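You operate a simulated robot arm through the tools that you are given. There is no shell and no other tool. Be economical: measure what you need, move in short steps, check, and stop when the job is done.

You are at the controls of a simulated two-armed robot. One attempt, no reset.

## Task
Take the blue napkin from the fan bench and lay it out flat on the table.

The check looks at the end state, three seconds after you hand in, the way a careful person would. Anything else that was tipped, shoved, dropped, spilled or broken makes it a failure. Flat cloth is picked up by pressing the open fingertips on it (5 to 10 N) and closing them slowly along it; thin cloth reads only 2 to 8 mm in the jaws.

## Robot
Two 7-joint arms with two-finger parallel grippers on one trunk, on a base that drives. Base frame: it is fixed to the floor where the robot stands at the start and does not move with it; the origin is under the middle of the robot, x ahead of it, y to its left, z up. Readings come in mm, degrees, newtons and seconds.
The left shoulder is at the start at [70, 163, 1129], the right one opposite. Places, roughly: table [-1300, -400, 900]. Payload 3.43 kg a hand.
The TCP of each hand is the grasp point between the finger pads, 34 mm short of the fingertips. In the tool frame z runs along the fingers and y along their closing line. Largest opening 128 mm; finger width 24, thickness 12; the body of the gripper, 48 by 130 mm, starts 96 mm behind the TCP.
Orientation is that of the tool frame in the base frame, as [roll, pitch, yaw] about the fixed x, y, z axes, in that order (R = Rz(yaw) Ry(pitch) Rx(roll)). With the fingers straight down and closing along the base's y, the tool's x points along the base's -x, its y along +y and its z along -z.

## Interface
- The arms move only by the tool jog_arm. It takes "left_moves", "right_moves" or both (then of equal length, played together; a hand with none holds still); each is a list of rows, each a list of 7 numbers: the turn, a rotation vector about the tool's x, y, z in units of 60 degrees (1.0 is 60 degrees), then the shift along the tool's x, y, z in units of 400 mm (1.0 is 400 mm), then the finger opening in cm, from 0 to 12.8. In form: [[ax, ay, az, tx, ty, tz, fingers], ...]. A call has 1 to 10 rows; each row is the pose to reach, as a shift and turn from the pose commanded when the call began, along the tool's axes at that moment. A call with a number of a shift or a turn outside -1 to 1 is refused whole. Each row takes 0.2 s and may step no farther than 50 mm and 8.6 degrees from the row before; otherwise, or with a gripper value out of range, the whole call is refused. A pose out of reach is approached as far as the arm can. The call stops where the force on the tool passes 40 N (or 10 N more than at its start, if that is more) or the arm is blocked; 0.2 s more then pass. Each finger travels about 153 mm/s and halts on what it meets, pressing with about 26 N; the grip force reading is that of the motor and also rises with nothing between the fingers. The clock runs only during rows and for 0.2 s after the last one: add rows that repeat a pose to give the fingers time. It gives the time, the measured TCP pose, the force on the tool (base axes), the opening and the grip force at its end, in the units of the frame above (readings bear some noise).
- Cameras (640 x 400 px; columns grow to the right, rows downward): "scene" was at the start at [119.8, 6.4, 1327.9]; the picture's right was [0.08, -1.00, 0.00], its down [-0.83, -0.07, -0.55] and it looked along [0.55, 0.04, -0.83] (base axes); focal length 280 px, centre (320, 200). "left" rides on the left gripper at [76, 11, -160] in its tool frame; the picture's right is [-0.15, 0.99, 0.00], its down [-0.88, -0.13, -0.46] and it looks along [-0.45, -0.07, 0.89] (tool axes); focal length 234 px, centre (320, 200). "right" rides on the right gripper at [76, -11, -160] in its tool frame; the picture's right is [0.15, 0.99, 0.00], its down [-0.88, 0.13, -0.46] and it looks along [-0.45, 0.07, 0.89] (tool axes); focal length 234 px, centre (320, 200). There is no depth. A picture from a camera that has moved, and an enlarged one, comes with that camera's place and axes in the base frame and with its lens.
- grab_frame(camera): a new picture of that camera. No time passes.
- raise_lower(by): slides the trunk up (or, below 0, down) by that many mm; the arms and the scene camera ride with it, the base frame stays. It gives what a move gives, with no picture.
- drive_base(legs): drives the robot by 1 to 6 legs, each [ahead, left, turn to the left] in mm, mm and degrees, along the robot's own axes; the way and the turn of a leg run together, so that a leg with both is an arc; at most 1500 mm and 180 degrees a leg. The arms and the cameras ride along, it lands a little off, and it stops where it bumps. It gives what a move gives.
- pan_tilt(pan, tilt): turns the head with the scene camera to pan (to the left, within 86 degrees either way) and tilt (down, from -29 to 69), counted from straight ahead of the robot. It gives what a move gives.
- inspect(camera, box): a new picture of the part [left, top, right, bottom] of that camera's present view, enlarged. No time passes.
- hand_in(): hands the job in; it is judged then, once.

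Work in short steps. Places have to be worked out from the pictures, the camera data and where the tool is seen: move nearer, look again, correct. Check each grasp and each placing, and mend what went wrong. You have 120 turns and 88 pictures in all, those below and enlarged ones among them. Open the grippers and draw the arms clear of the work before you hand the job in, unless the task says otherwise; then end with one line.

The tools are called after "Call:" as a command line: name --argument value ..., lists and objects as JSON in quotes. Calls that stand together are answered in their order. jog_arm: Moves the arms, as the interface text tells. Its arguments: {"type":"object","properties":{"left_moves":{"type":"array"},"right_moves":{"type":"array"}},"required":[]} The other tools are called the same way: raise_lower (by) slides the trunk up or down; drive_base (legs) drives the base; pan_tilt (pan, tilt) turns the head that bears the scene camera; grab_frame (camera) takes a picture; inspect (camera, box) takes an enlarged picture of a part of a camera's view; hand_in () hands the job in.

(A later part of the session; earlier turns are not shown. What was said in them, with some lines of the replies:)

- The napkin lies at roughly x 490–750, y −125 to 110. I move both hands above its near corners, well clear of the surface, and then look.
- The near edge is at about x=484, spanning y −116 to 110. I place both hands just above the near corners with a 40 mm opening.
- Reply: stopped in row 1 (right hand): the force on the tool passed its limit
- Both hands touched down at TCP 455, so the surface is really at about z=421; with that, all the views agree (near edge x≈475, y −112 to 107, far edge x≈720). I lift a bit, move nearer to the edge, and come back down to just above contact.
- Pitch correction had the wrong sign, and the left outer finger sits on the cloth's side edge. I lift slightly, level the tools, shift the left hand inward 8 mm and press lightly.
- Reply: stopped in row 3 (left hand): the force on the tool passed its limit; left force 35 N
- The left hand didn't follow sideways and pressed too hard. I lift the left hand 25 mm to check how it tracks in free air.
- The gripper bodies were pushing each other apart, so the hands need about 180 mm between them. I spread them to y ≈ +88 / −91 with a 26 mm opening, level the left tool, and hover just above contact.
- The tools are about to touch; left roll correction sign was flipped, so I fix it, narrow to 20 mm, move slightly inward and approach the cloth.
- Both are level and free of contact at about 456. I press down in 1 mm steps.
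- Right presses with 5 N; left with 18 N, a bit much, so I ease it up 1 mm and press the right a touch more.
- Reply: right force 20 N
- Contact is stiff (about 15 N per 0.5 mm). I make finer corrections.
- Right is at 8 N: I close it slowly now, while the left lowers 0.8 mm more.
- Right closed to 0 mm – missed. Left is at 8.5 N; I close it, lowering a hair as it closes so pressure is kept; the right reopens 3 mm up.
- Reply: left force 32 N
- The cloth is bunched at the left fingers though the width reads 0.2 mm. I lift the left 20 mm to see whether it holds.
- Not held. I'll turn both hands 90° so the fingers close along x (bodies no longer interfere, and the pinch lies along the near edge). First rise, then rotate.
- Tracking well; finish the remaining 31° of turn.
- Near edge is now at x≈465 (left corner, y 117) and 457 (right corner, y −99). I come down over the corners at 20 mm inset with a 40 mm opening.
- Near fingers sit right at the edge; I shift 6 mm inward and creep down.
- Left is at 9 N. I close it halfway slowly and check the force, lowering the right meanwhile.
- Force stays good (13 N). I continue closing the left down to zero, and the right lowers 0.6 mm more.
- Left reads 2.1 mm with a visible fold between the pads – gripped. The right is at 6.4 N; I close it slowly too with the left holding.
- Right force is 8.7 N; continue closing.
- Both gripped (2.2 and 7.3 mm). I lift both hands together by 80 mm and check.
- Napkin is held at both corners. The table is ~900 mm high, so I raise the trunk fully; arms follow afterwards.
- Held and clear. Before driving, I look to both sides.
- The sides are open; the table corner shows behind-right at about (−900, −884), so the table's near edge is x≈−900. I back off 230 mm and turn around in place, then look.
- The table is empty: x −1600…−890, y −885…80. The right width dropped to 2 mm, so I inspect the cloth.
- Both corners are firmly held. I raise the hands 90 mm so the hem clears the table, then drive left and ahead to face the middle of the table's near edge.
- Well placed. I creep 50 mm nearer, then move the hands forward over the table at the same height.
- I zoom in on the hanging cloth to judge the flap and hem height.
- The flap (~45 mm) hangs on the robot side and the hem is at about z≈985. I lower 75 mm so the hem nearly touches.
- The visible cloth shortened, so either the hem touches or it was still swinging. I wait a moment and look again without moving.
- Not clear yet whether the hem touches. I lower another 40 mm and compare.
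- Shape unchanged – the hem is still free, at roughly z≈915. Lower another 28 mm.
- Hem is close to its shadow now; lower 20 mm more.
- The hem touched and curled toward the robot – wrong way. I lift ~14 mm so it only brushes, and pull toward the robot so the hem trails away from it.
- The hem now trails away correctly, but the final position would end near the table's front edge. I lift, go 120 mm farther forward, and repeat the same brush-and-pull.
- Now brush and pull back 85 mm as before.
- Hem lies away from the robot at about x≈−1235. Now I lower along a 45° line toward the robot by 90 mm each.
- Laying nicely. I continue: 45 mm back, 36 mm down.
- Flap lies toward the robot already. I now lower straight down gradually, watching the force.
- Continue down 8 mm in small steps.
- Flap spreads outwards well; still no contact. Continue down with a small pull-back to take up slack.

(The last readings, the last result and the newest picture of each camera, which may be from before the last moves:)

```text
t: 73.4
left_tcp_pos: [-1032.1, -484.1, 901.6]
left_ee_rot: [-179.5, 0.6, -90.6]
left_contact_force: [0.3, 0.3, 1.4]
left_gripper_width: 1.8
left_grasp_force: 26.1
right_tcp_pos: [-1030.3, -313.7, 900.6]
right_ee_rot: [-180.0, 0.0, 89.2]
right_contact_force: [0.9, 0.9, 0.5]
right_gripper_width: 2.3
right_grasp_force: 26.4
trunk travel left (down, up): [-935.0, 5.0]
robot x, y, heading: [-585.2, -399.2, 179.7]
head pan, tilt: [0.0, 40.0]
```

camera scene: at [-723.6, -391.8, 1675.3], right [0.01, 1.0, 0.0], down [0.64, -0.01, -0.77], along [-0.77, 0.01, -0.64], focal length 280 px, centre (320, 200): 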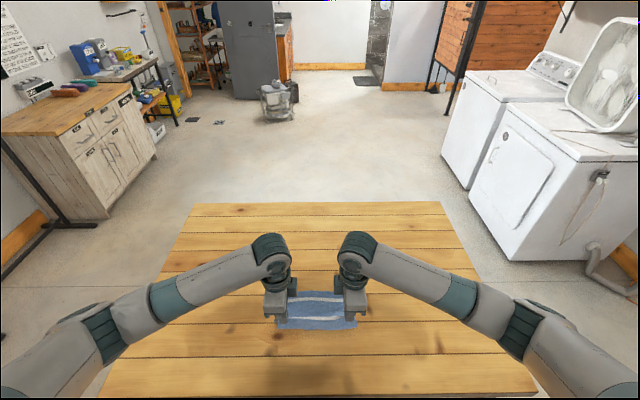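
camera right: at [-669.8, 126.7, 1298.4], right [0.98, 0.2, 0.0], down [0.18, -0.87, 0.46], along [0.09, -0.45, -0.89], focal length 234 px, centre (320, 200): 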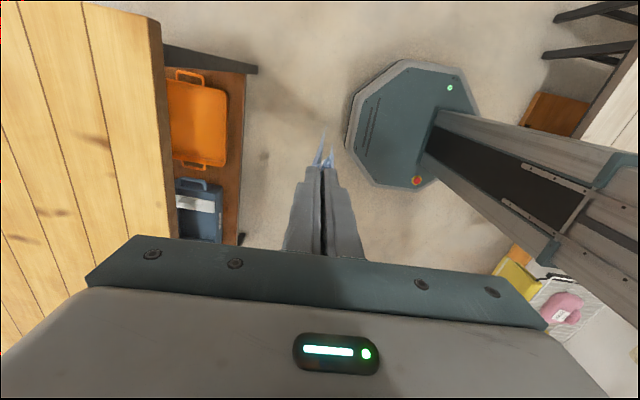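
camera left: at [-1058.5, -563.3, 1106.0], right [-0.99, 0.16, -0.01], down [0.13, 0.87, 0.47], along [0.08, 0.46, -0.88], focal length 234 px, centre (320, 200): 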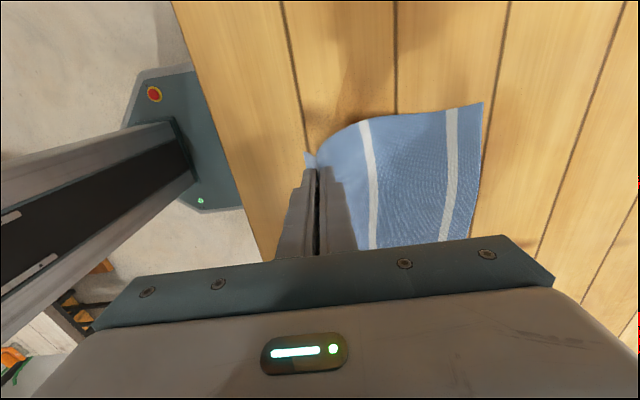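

Tips at ~867, still free. Continue 8 mm down.

Call:
jog_arm --left_moves '[[0, 0, 0, 0, 0, 0.004, 0], [0, 0, 0, 0, 0, 0.008, 0], [0, 0, 0, 0, 0, 0.012, 0], [0, 0, 0, 0, 0, 0.016, 0], [0, 0, 0, 0, 0, 0.02, 0]]' --right_moves '[[0, 0, 0, 0, 0, 0.004, 0], [0, 0, 0, 0, 0, 0.008, 0], [0, 0, 0, 0, 0, 0.012, 0], [0, 0, 0, 0, 0, 0.016, 0], [0, 0, 0, 0, 0, 0.02, 0]]'

Call:
inspect --camera "left" --box '[260, 80, 500, 230]'

Call:
inspect --camera "scene" --box '[240, 285, 400, 385]'

```text
t: 74.6
left_tcp_pos: [-1030.1, -485.3, 894.9]
left_ee_rot: [-179.7, 0.7, -90.6]
left_contact_force: [-1.5, -1.7, 4.2]
left_gripper_width: 2.3
left_grasp_force: 26.4
right_tcp_pos: [-1029.4, -312.5, 895.2]
right_ee_rot: [-179.7, 0.1, 89.2]
right_contact_force: [1.6, 4.2, 33.6]
right_gripper_width: 2.2
right_grasp_force: 25.9
trunk travel left (down, up): [-935.0, 5.0]
robot x, y, heading: [-586.7, -392.2, 179.2]
head pan, tilt: [0.0, 40.0]
```

```text
2.67 times, centred on (380, 155) of left
camera zoom: at [-1041.7, -562.9, 1053.9], right [-0.99, 0.16, 0.0], down [0.14, 0.87, 0.47], along [0.08, 0.46, -0.88], focal length 624 px, centre (160, 320)
```

zoom: 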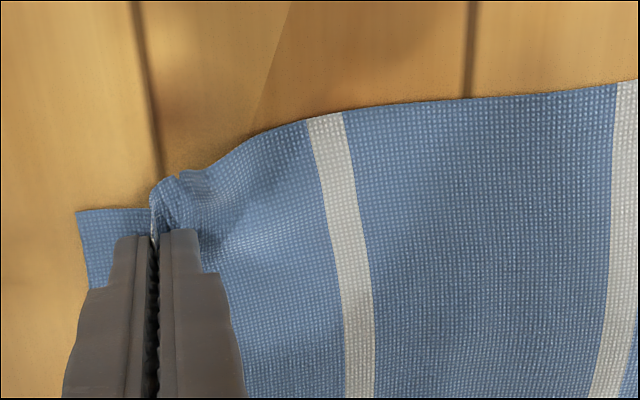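

```text
4.00 times, centred on (320, 335) of scene
camera zoom: at [-718.5, -391.8, 1676.3], right [0.01, 1.0, 0.0], down [0.64, -0.01, -0.77], along [-0.77, 0.01, -0.64], focal length 1122 px, centre (320, -340)
```

zoom: 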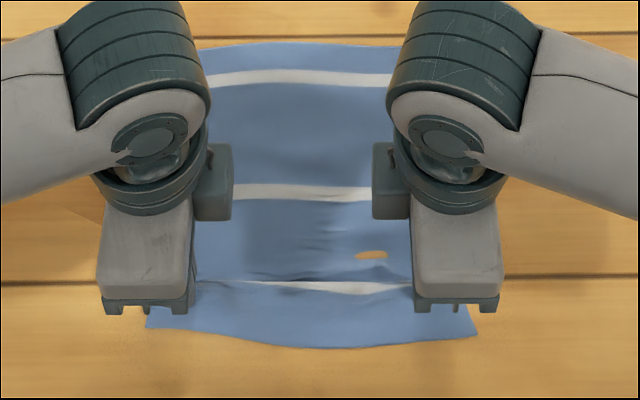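

Both tips rest on the table (z≈861). I release by reversing the pinch: open slowly to 40 mm while moving 20 mm toward the robot, so the near finger spreads the flap out.

Call:
jog_arm --left_moves '[[0, 0, 0, 0, 0, 0, 0.4], [0, 0, 0, 0, -0.006, 0, 0.9], [0, 0, 0, 0, -0.012, 0, 1.4], [0, 0, 0, 0, -0.018, 0, 1.9], [0, 0, 0, 0, -0.024, 0, 2.4], [0, 0, 0, 0, -0.03, 0, 2.8], [0, 0, 0, 0, -0.036, 0, 3.2], [0, 0, 0, 0, -0.042, 0, 3.6], [0, 0, 0, 0, -0.05, 0, 4.0], [0, 0, 0, 0, -0.05, 0, 4.0]]' --right_moves '[[0, 0, 0, 0, 0, -0.003, 0.4], [0, 0, 0, 0, 0.006, -0.003, 0.9], [0, 0, 0, 0, 0.012, -0.003, 1.4], [0, 0, 0, 0, 0.018, -0.003, 1.9], [0, 0, 0, 0, 0.024, -0.003, 2.4], [0, 0, 0, 0, 0.03, -0.003, 2.8], [0, 0, 0, 0, 0.036, -0.003, 3.2], [0, 0, 0, 0, 0.042, -0.003, 3.6], [0, 0, 0, 0, 0.05, -0.003, 4.0], [0, 0, 0, 0, 0.05, -0.003, 4.0]]'

Call:
inspect --camera "left" --box '[240, 80, 480, 230]'

Call:
inspect --camera "scene" --box '[240, 285, 400, 385]'

```text
t: 76.8
left_tcp_pos: [-1009.8, -484.8, 895.1]
left_ee_rot: [-179.7, 0.7, -90.5]
left_contact_force: [-3.8, 0.4, 23.5]
left_gripper_width: 40.3
left_grasp_force: 0.5
right_tcp_pos: [-1008.7, -313.0, 895.7]
right_ee_rot: [-179.8, 0.0, 89.3]
right_contact_force: [-7.6, -2.5, 31.8]
right_gripper_width: 33.4
right_grasp_force: 0.1
trunk travel left (down, up): [-935.0, 5.0]
robot x, y, heading: [-587.1, -391.7, 179.4]
head pan, tilt: [0.0, 40.0]
```

```text
2.67 times, centred on (360, 155) of left
camera zoom: at [-1021.8, -563.4, 1053.6], right [-0.99, 0.16, 0.0], down [0.14, 0.87, 0.47], along [0.08, 0.46, -0.88], focal length 624 px, centre (213, 320)
```

zoom: 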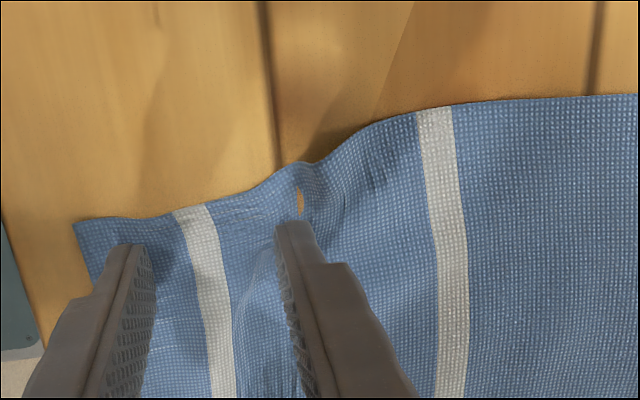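

```text
4.00 times, centred on (320, 335) of scene
camera zoom: at [-719.2, -392.1, 1675.8], right [0.01, 1.0, 0.0], down [0.64, -0.01, -0.77], along [-0.77, 0.01, -0.64], focal length 1122 px, centre (320, -340)
```

zoom: 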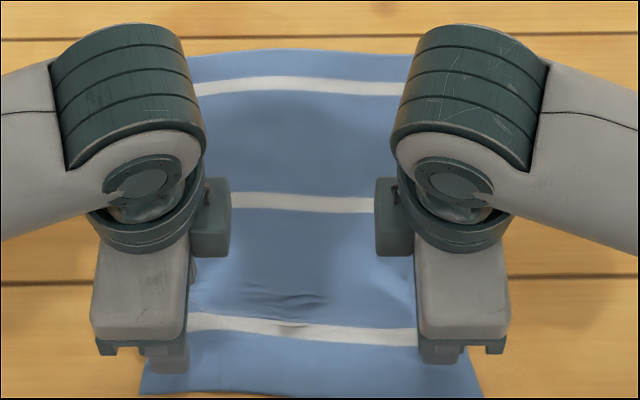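

The flap spread out beautifully. I lift both hands straight up 120 mm and look.

Call:
jog_arm --left_moves '[[0, 0, 0, 0, 0, -0.01, 4], [0, 0, 0, 0, 0, -0.05, 4], [0, 0, 0, 0, 0, -0.12, 4], [0, 0, 0, 0.05, -0.05, -0.22, 4], [0, 0, 0, 0.15, -0.05, -0.3, 4], [0, 0, 0, 0.27, -0.05, -0.3, 4]]' --right_moves '[[0, 0, 0, 0, 0, -0.01, 4], [0, 0, 0, 0, 0, -0.05, 4], [0, 0, 0, 0, 0, -0.12, 4], [0, 0, 0, 0.05, 0.05, -0.22, 4], [0, 0, 0, 0.15, 0.05, -0.3, 4], [0, 0, 0, 0.27, 0.05, -0.3, 4]]'

Call:
inspect --camera "scene" --box '[220, 275, 420, 400]'

```text
refused: row 5 steps farther than a row can; nothing moved
```

```text
3.20 times, centred on (320, 338) of scene
camera zoom: at [-719.2, -392.1, 1675.8], right [0.01, 1.0, 0.0], down [0.64, -0.01, -0.77], along [-0.77, 0.01, -0.64], focal length 898 px, centre (320, -240)
```

zoom: 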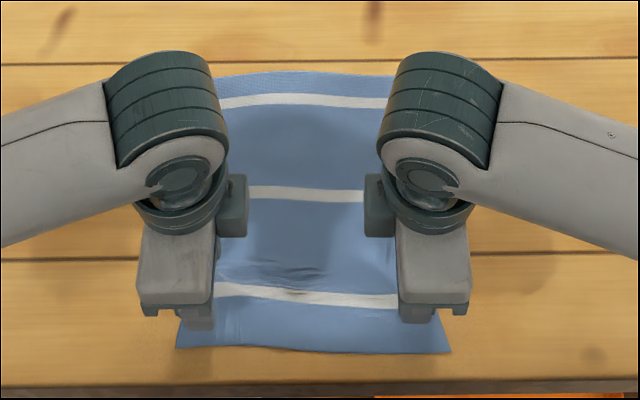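

One row was too long a step; I resend with shorter steps.

Call:
jog_arm --left_moves '[[0, 0, 0, 0, 0, -0.01, 4], [0, 0, 0, 0, 0, -0.05, 4], [0, 0, 0, 0, 0, -0.12, 4], [0, 0, 0, 0.04, 0, -0.21, 4], [0, 0, 0, 0.1, 0, -0.28, 4], [0, 0, 0, 0.2, 0, -0.3, 4], [0, 0, 0, 0.3, 0, -0.3, 4], [0, 0, 0, 0.3, 0, -0.3, 4]]' --right_moves '[[0, 0, 0, 0, 0, -0.01, 4], [0, 0, 0, 0, 0, -0.05, 4], [0, 0, 0, 0, 0, -0.12, 4], [0, 0, 0, 0.04, 0, -0.21, 4], [0, 0, 0, 0.1, 0, -0.28, 4], [0, 0, 0, 0.2, 0, -0.3, 4], [0, 0, 0, 0.3, 0, -0.3, 4], [0, 0, 0, 0.3, 0, -0.3, 4]]'

Call:
inspect --camera "scene" --box '[220, 275, 420, 400]'

Call:
grab_frame --camera "left"

```text
t: 78.6
left_tcp_pos: [-1012.1, -605.8, 1012.0]
left_ee_rot: [-179.5, 0.6, -90.6]
left_contact_force: [-0.3, -0.1, 0.1]
left_gripper_width: 39.9
left_grasp_force: 0.2
right_tcp_pos: [-1007.4, -193.4, 1012.9]
right_ee_rot: [179.8, 0.1, 89.2]
right_contact_force: [0.3, 1.3, -0.4]
right_gripper_width: 40.0
right_grasp_force: 0.0
trunk travel left (down, up): [-935.0, 5.0]
robot x, y, heading: [-584.7, -394.9, 179.2]
head pan, tilt: [0.0, 40.0]
```

```text
3.20 times, centred on (320, 338) of scene
camera zoom: at [-723.8, -391.9, 1675.3], right [0.01, 1.0, 0.0], down [0.64, -0.01, -0.77], along [-0.77, 0.01, -0.64], focal length 898 px, centre (320, -240)
```

zoom: 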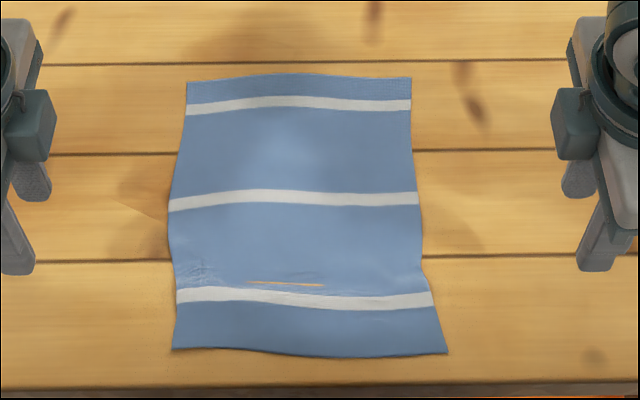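

```text
25 pictures are left
camera left: at [-1024.5, -683.8, 1169.8], right [-0.99, 0.16, -0.01], down [0.13, 0.87, 0.47], along [0.08, 0.46, -0.88], focal length 234 px, centre (320, 200)
```

left: 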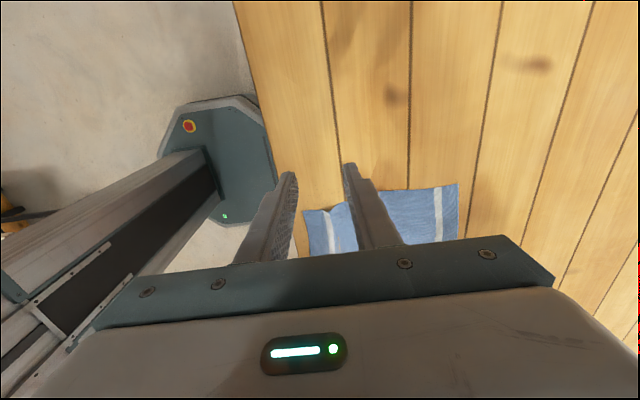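

Nearly flat; length is ~236 of 245 mm, so a little slack remains as a soft bulge. I'll press lightly near the two near corners with closed tips and pull ~10 mm toward the robot. First hover above.

Call:
jog_arm --left_moves '[[0, 0, 0, -0.1, -0.02, 0, 2], [0, 0, 0, -0.2, -0.042, 0, 0], [0, 0, 0, -0.3095, -0.0425, 0.05, 0], [0, 0, 0, -0.3095, -0.0425, 0.14, 0], [0, 0, 0, -0.3095, -0.0425, 0.22, 0], [0, 0, 0, -0.3095, -0.0425, 0.275, 0], [0, 0, 0, -0.3095, -0.0425, 0.275, 0]]' --right_moves '[[0, 0, 0, -0.1, 0.02, 0, 2], [0, 0, 0, -0.2, 0.031, 0, 0], [0, 0, 0, -0.3065, 0.031, 0.05, 0], [0, 0, 0, -0.3065, 0.031, 0.14, 0], [0, 0, 0, -0.3065, 0.031, 0.22, 0], [0, 0, 0, -0.3065, 0.031, 0.275, 0], [0, 0, 0, -0.3065, 0.031, 0.275, 0]]'

Call:
inspect --camera "left" --box '[200, 60, 520, 260]'

```text
t: 80.2
left_tcp_pos: [-994.1, -482.5, 905.0]
left_ee_rot: [-179.5, 0.7, -90.6]
left_contact_force: [-0.2, 0.2, -0.1]
left_gripper_width: 0.0
left_grasp_force: 26.0
right_tcp_pos: [-997.7, -316.3, 903.9]
right_ee_rot: [-180.0, 0.0, 89.2]
right_contact_force: [0.2, 0.1, 0.6]
right_gripper_width: 0.0
right_grasp_force: 26.3
trunk travel left (down, up): [-935.0, 5.0]
robot x, y, heading: [-589.1, -392.9, 179.4]
head pan, tilt: [0.0, 40.0]
```

```text
2.00 times, centred on (360, 160) of left
camera zoom: at [-1007.0, -559.6, 1062.8], right [-0.99, 0.16, -0.01], down [0.13, 0.87, 0.47], along [0.08, 0.46, -0.88], focal length 468 px, centre (240, 280)
```

zoom: 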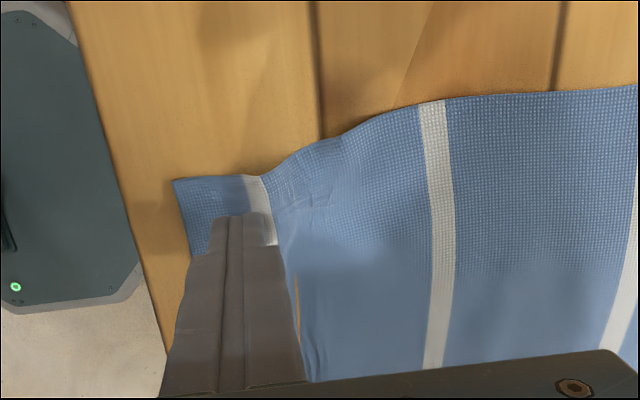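

The bulge around the middle stripe is visible. I press down onto the cloth gently.

Call:
jog_arm --left_moves '[[0, 0, 0, 0, 0, 0.01, 0], [0, 0, 0, 0, 0, 0.018, 0], [0, 0, 0, 0, 0, 0.022, 0], [0, 0, 0, 0, 0, 0.024, 0], [0, 0, 0, 0, 0, 0.024, 0]]' --right_moves '[[0, 0, 0, 0, 0, 0.01, 0], [0, 0, 0, 0, 0, 0.016, 0], [0, 0, 0, 0, 0, 0.019, 0], [0, 0, 0, 0, 0, 0.021, 0], [0, 0, 0, 0, 0, 0.021, 0]]'

```text
t: 81.4
left_tcp_pos: [-994.2, -481.7, 894.6]
left_ee_rot: [-179.5, 0.7, -90.5]
left_contact_force: [0.6, -2.9, 15.9]
left_gripper_width: 0.2
left_grasp_force: 26.0
right_tcp_pos: [-997.2, -314.5, 896.7]
right_ee_rot: [-180.0, 0.0, 89.3]
right_contact_force: [0.0, 0.1, -0.2]
right_gripper_width: 0.4
right_grasp_force: 26.1
trunk travel left (down, up): [-935.0, 5.0]
robot x, y, heading: [-586.1, -393.4, 179.0]
head pan, tilt: [0.0, 40.0]
```

Left presses with 16 N, right not yet; lower the right 1 mm, ease the left slightly.

Call:
jog_arm --left_moves '[[0, 0, 0, 0, 0, -0.0005, 0], [0, 0, 0, 0, 0, -0.0005, 0], [0, 0, 0, 0, 0, -0.0005, 0]]' --right_moves '[[0, 0, 0, 0, 0, 0.0015, 0], [0, 0, 0, 0, 0, 0.003, 0], [0, 0, 0, 0, 0, 0.003, 0]]'

```text
t: 82.2
left_tcp_pos: [-994.9, -481.0, 894.6]
left_ee_rot: [-179.6, 0.8, -90.5]
left_contact_force: [-3.9, -0.9, 15.1]
left_gripper_width: 0.0
left_grasp_force: 26.1
right_tcp_pos: [-997.3, -317.0, 895.0]
right_ee_rot: [-179.9, 0.0, 89.2]
right_contact_force: [1.1, -0.3, 7.8]
right_gripper_width: 0.3
right_grasp_force: 25.5
trunk travel left (down, up): [-935.0, 5.0]
robot x, y, heading: [-584.6, -397.8, 179.6]
head pan, tilt: [0.0, 40.0]
```

Both press well. I drag 12 mm toward the robot, slowly, with 2 mm outward spread.

Call:
jog_arm --left_moves '[[0, 0, 0, 0.001, -0.005, 0, 0], [0, 0, 0, 0.002, -0.01, 0, 0], [0, 0, 0, 0.003, -0.015, 0, 0], [0, 0, 0, 0.004, -0.02, 0, 0], [0, 0, 0, 0.005, -0.025, 0, 0], [0, 0, 0, 0.005, -0.03, 0, 0]]' --right_moves '[[0, 0, 0, 0.001, 0.005, 0, 0], [0, 0, 0, 0.002, 0.01, 0, 0], [0, 0, 0, 0.003, 0.015, 0, 0], [0, 0, 0, 0.004, 0.02, 0, 0], [0, 0, 0, 0.005, 0.025, 0, 0], [0, 0, 0, 0.005, 0.03, 0, 0]]'

Call:
inspect --camera "left" --box '[200, 60, 520, 260]'

Call:
inspect --camera "scene" --box '[220, 275, 420, 400]'

```text
t: 83.6
left_tcp_pos: [-982.5, -483.3, 894.6]
left_ee_rot: [-179.5, 0.6, -90.5]
left_contact_force: [-6.2, 1.2, 24.2]
left_gripper_width: 0.0
left_grasp_force: 26.3
right_tcp_pos: [-984.9, -313.7, 895.0]
right_ee_rot: [-179.9, 0.0, 89.2]
right_contact_force: [-3.5, 0.1, 14.5]
right_gripper_width: 0.0
right_grasp_force: 25.8
trunk travel left (down, up): [-935.0, 5.0]
robot x, y, heading: [-588.1, -393.8, 179.3]
head pan, tilt: [0.0, 40.0]
```

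```text
2.00 times, centred on (360, 160) of left
camera zoom: at [-994.0, -561.4, 1053.5], right [-0.99, 0.16, 0.0], down [0.14, 0.87, 0.47], along [0.08, 0.46, -0.88], focal length 468 px, centre (240, 280)
```

zoom: 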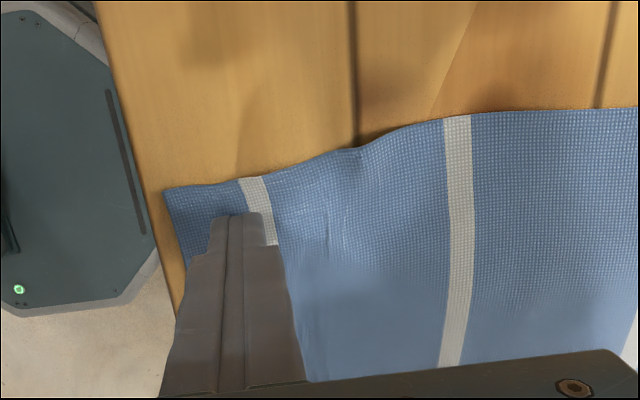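

```text
3.20 times, centred on (320, 338) of scene
camera zoom: at [-720.6, -391.4, 1675.7], right [0.01, 1.0, 0.0], down [0.64, -0.01, -0.77], along [-0.77, 0.01, -0.64], focal length 898 px, centre (320, -240)
```

zoom: 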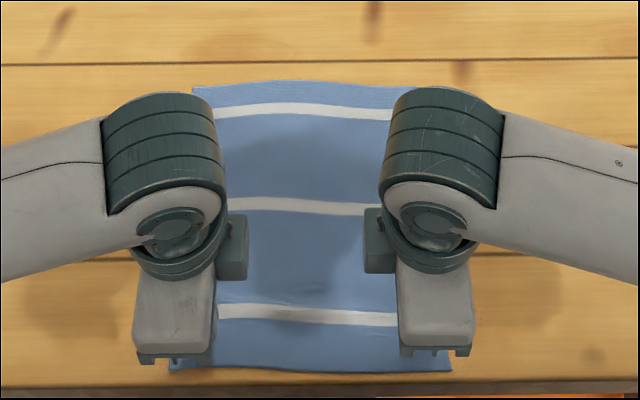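

Flatter; now I lift and press near the far corners, to draw the remaining slack away from the robot (which also keeps the near edge from the table rim).

Call:
jog_arm --left_moves '[[0, 0, 0, 0, 0, -0.01, 0], [0, 0, 0, 0, 0, -0.1, 0], [0, 0, 0, 0, 0.1, -0.15, 0], [0, 0, 0, 0, 0.21, -0.15, 0], [0, 0, 0, 0, 0.32, -0.15, 0], [0, 0, 0, 0, 0.43, -0.15, 0], [0, 0, 0, 0, 0.485, -0.12, 0], [0, 0, 0, 0, 0.485, -0.03, 0], [0, 0, 0, 0, 0.485, -0.02, 0]]' --right_moves '[[0, 0, 0, 0, 0, -0.01, 0], [0, 0, 0, 0, 0, -0.1, 0], [0, 0, 0, 0, -0.1, -0.15, 0], [0, 0, 0, 0, -0.21, -0.15, 0], [0, 0, 0, 0, -0.32, -0.15, 0], [0, 0, 0, 0, -0.43, -0.15, 0], [0, 0, 0, 0, -0.48, -0.12, 0], [0, 0, 0, 0, -0.48, -0.03, 0], [0, 0, 0, 0, -0.48, -0.02, 0]]'

Call:
inspect --camera "scene" --box '[220, 275, 420, 400]'

Call:
inspect --camera "left" --box '[160, 60, 480, 260]'

```text
t: 85.6
left_tcp_pos: [-1176.3, -481.5, 898.8]
left_ee_rot: [-179.5, 0.7, -90.6]
left_contact_force: [-0.1, 0.0, -0.6]
left_gripper_width: 0.0
left_grasp_force: 25.8
right_tcp_pos: [-1178.7, -312.1, 902.4]
right_ee_rot: [180.0, 0.0, 89.1]
right_contact_force: [-0.3, 0.2, 0.9]
right_gripper_width: 0.1
right_grasp_force: 25.9
trunk travel left (down, up): [-935.0, 5.0]
robot x, y, heading: [-587.4, -394.9, 179.6]
head pan, tilt: [0.0, 40.0]
```

```text
3.20 times, centred on (320, 338) of scene
camera zoom: at [-723.2, -392.0, 1675.3], right [0.01, 1.0, 0.0], down [0.64, -0.01, -0.77], along [-0.77, 0.01, -0.64], focal length 898 px, centre (320, -240)
```

zoom: 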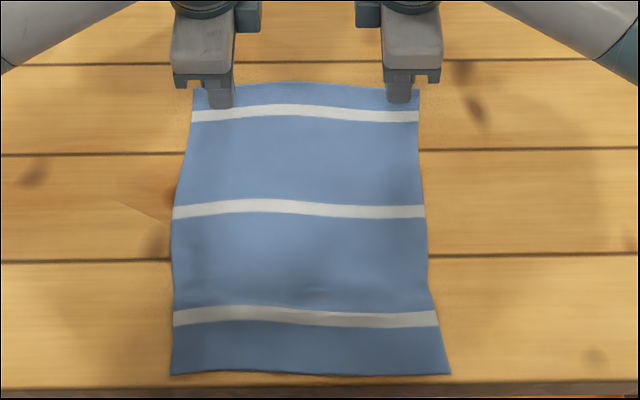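

```text
2.00 times, centred on (320, 160) of left
camera zoom: at [-1189.7, -559.8, 1057.0], right [-0.99, 0.16, -0.01], down [0.13, 0.87, 0.47], along [0.08, 0.46, -0.88], focal length 468 px, centre (320, 280)
```

zoom: 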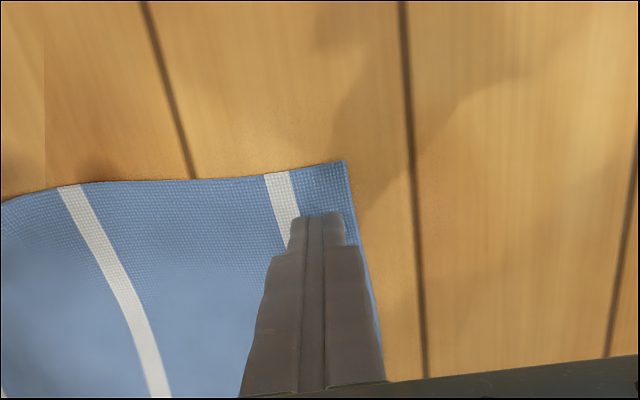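

Positioned on the far corners. Press to contact.

Call:
jog_arm --left_moves '[[0, 0, 0, 0, 0, 0.007, 0], [0, 0, 0, 0, 0, 0.01, 0], [0, 0, 0, 0, 0, 0.0115, 0], [0, 0, 0, 0, 0, 0.0115, 0]]' --right_moves '[[0, 0, 0, 0, 0, 0.01, 0], [0, 0, 0, 0, 0, 0.015, 0], [0, 0, 0, 0, 0, 0.018, 0], [0, 0, 0, 0, 0, 0.018, 0]]'

```text
t: 86.6
left_tcp_pos: [-1176.6, -481.8, 897.1]
left_ee_rot: [-179.4, 0.7, -90.4]
left_contact_force: [0.1, 0.1, -0.5]
left_gripper_width: 0.0
left_grasp_force: 26.4
right_tcp_pos: [-1179.1, -311.9, 895.5]
right_ee_rot: [-180.0, 0.0, 89.3]
right_contact_force: [1.1, 0.4, 6.9]
right_gripper_width: 0.1
right_grasp_force: 25.7
trunk travel left (down, up): [-935.0, 5.0]
robot x, y, heading: [-585.3, -393.5, 179.0]
head pan, tilt: [0.0, 40.0]
```

Call:
jog_arm --left_moves '[[0, 0, 0, 0, 0, 0.0025, 0], [0, 0, 0, 0, 0, 0.005, 0], [0, 0, 0, 0, 0, 0.006, 0], [0, 0, 0, 0, 0, 0.006, 0]]' --right_moves '[[0, 0, 0, 0, 0, 0.0005, 0], [0, 0, 0, 0, 0, 0.0005, 0], [0, 0, 0, 0, 0, 0.0005, 0], [0, 0, 0, 0, 0, 0.0005, 0]]'

```text
t: 87.6
left_tcp_pos: [-1176.5, -482.4, 894.1]
left_ee_rot: [-179.7, 0.7, -90.6]
left_contact_force: [1.1, 0.6, 15.8]
left_gripper_width: 0.2
left_grasp_force: 25.5
right_tcp_pos: [-1176.5, -311.4, 894.5]
right_ee_rot: [-179.9, 0.0, 89.3]
right_contact_force: [-1.9, -1.1, 6.9]
right_gripper_width: 0.0
right_grasp_force: 26.4
trunk travel left (down, up): [-935.0, 5.0]
robot x, y, heading: [-585.8, -393.5, 179.0]
head pan, tilt: [0.0, 40.0]
```

Both are pressing. Drag 24 mm away from the robot, with a 2 mm outward spread.

Call:
jog_arm --left_moves '[[0, 0, 0, 0.001, 0.008, 0, 0], [0, 0, 0, 0.002, 0.016, 0, 0], [0, 0, 0, 0.003, 0.024, 0, 0], [0, 0, 0, 0.004, 0.032, 0, 0], [0, 0, 0, 0.005, 0.04, 0, 0], [0, 0, 0, 0.005, 0.048, 0, 0], [0, 0, 0, 0.005, 0.056, 0, 0], [0, 0, 0, 0.005, 0.06, 0, 0]]' --right_moves '[[0, 0, 0, 0.001, -0.008, 0, 0], [0, 0, 0, 0.002, -0.016, 0, 0], [0, 0, 0, 0.003, -0.024, 0, 0], [0, 0, 0, 0.004, -0.032, 0, 0], [0, 0, 0, 0.005, -0.04, 0, 0], [0, 0, 0, 0.005, -0.048, 0, 0], [0, 0, 0, 0.005, -0.056, 0, 0], [0, 0, 0, 0.005, -0.06, 0, 0]]'

Call:
inspect --camera "scene" --box '[220, 275, 420, 400]'

Call:
inspect --camera "left" --box '[120, 60, 440, 260]'

```text
t: 89.4
left_tcp_pos: [-1198.5, -483.2, 895.9]
left_ee_rot: [-179.7, 0.6, -90.5]
left_contact_force: [6.3, 0.7, 26.3]
left_gripper_width: 0.0
left_grasp_force: 26.1
right_tcp_pos: [-1199.8, -308.5, 896.2]
right_ee_rot: [-179.8, 0.0, 89.2]
right_contact_force: [0.8, 0.5, -0.4]
right_gripper_width: 0.2
right_grasp_force: 25.8
trunk travel left (down, up): [-935.0, 5.0]
robot x, y, heading: [-584.8, -396.4, 179.3]
head pan, tilt: [0.0, 40.0]
```

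```text
3.20 times, centred on (320, 338) of scene
camera zoom: at [-717.9, -391.1, 1675.8], right [0.01, 1.0, 0.0], down [0.64, -0.01, -0.77], along [-0.77, 0.01, -0.64], focal length 898 px, centre (320, -240)
```

zoom: 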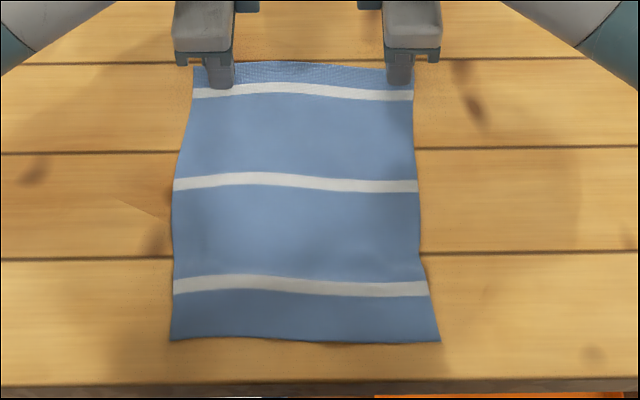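

```text
2.00 times, centred on (280, 160) of left
camera zoom: at [-1210.1, -561.3, 1053.6], right [-0.99, 0.16, 0.0], down [0.14, 0.87, 0.47], along [0.08, 0.46, -0.88], focal length 468 px, centre (400, 280)
```

zoom: 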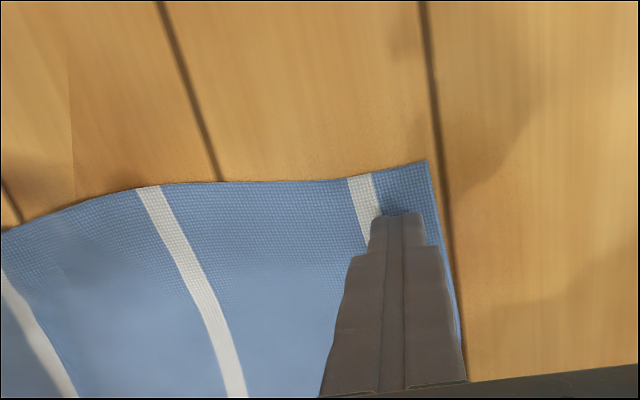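

Length is now ~247 mm, fully spread, with ~40 mm margin to the rim. I lift straight up, move the hands outward and open them.

Call:
jog_arm --left_moves '[[0, 0, 0, 0, 0, -0.01, 0], [0, 0, 0, 0, 0, -0.08, 0], [0, 0, 0, 0, 0, -0.18, 0], [0, 0, 0, 0, 0, -0.28, 0], [0, 0, 0, 0.08, -0.05, -0.35, 4], [0, 0, 0, 0.16, -0.1, -0.38, 8], [0, 0, 0, 0.24, -0.17, -0.4, 10], [0, 0, 0, 0.32, -0.24, -0.4, 10], [0, 0, 0, 0.4, -0.3, -0.4, 10]]' --right_moves '[[0, 0, 0, 0, 0, -0.01, 0], [0, 0, 0, 0, 0, -0.08, 0], [0, 0, 0, 0, 0, -0.18, 0], [0, 0, 0, 0, 0, -0.28, 0], [0, 0, 0, 0.08, 0.05, -0.35, 4], [0, 0, 0, 0.16, 0.1, -0.38, 8], [0, 0, 0, 0.24, 0.17, -0.4, 10], [0, 0, 0, 0.32, 0.24, -0.4, 10], [0, 0, 0, 0.4, 0.3, -0.4, 10]]'

Call:
inspect --camera "scene" --box '[220, 265, 420, 390]'

Call:
grab_frame --camera "scene"

```text
t: 91.4
left_tcp_pos: [-1079.4, -647.1, 1054.4]
left_ee_rot: [-179.6, 0.6, -90.6]
left_contact_force: [0.5, -0.4, -0.1]
left_gripper_width: 99.9
left_grasp_force: 0.1
right_tcp_pos: [-1076.3, -150.5, 1054.6]
right_ee_rot: [-180.0, -0.1, 89.4]
right_contact_force: [0.2, 0.1, -1.2]
right_gripper_width: 99.8
right_grasp_force: 0.2
trunk travel left (down, up): [-935.0, 5.0]
robot x, y, heading: [-580.2, -395.4, 179.3]
head pan, tilt: [0.0, 40.0]
```

```text
3.20 times, centred on (320, 328) of scene
camera zoom: at [-719.3, -391.8, 1675.7], right [0.01, 1.0, 0.0], down [0.64, -0.01, -0.77], along [-0.77, 0.01, -0.64], focal length 898 px, centre (320, -208)
```

zoom: 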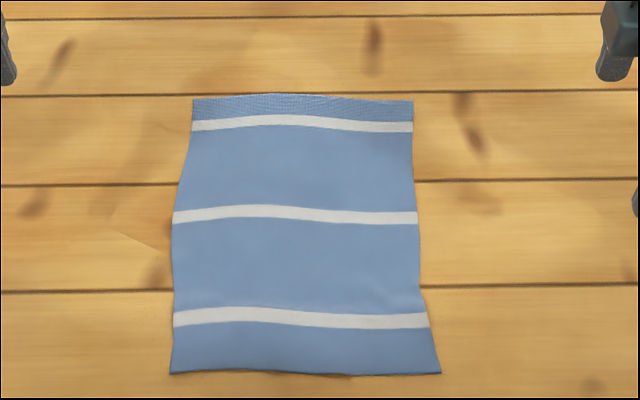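

```text
16 pictures are left
camera scene: at [-719.3, -391.8, 1675.7], right [0.01, 1.0, 0.0], down [0.64, -0.01, -0.77], along [-0.77, 0.01, -0.64], focal length 280 px, centre (320, 200)
```

scene: 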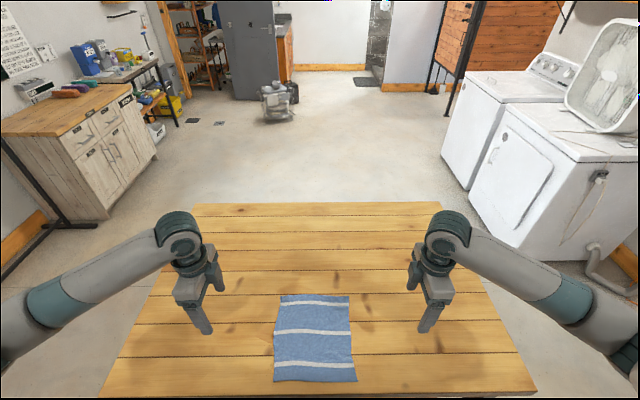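

The napkin lies flat and fully spread on the table, and nothing else has moved. Both grippers are open and the arms are clear of it, so I hand in.

Call:
hand_in

```text
The job is handed in.
```

The blue napkin is off the fan bench and lies flat and fully spread on the table. Both grippers are open and clear of it, and I saw nothing else disturbed.
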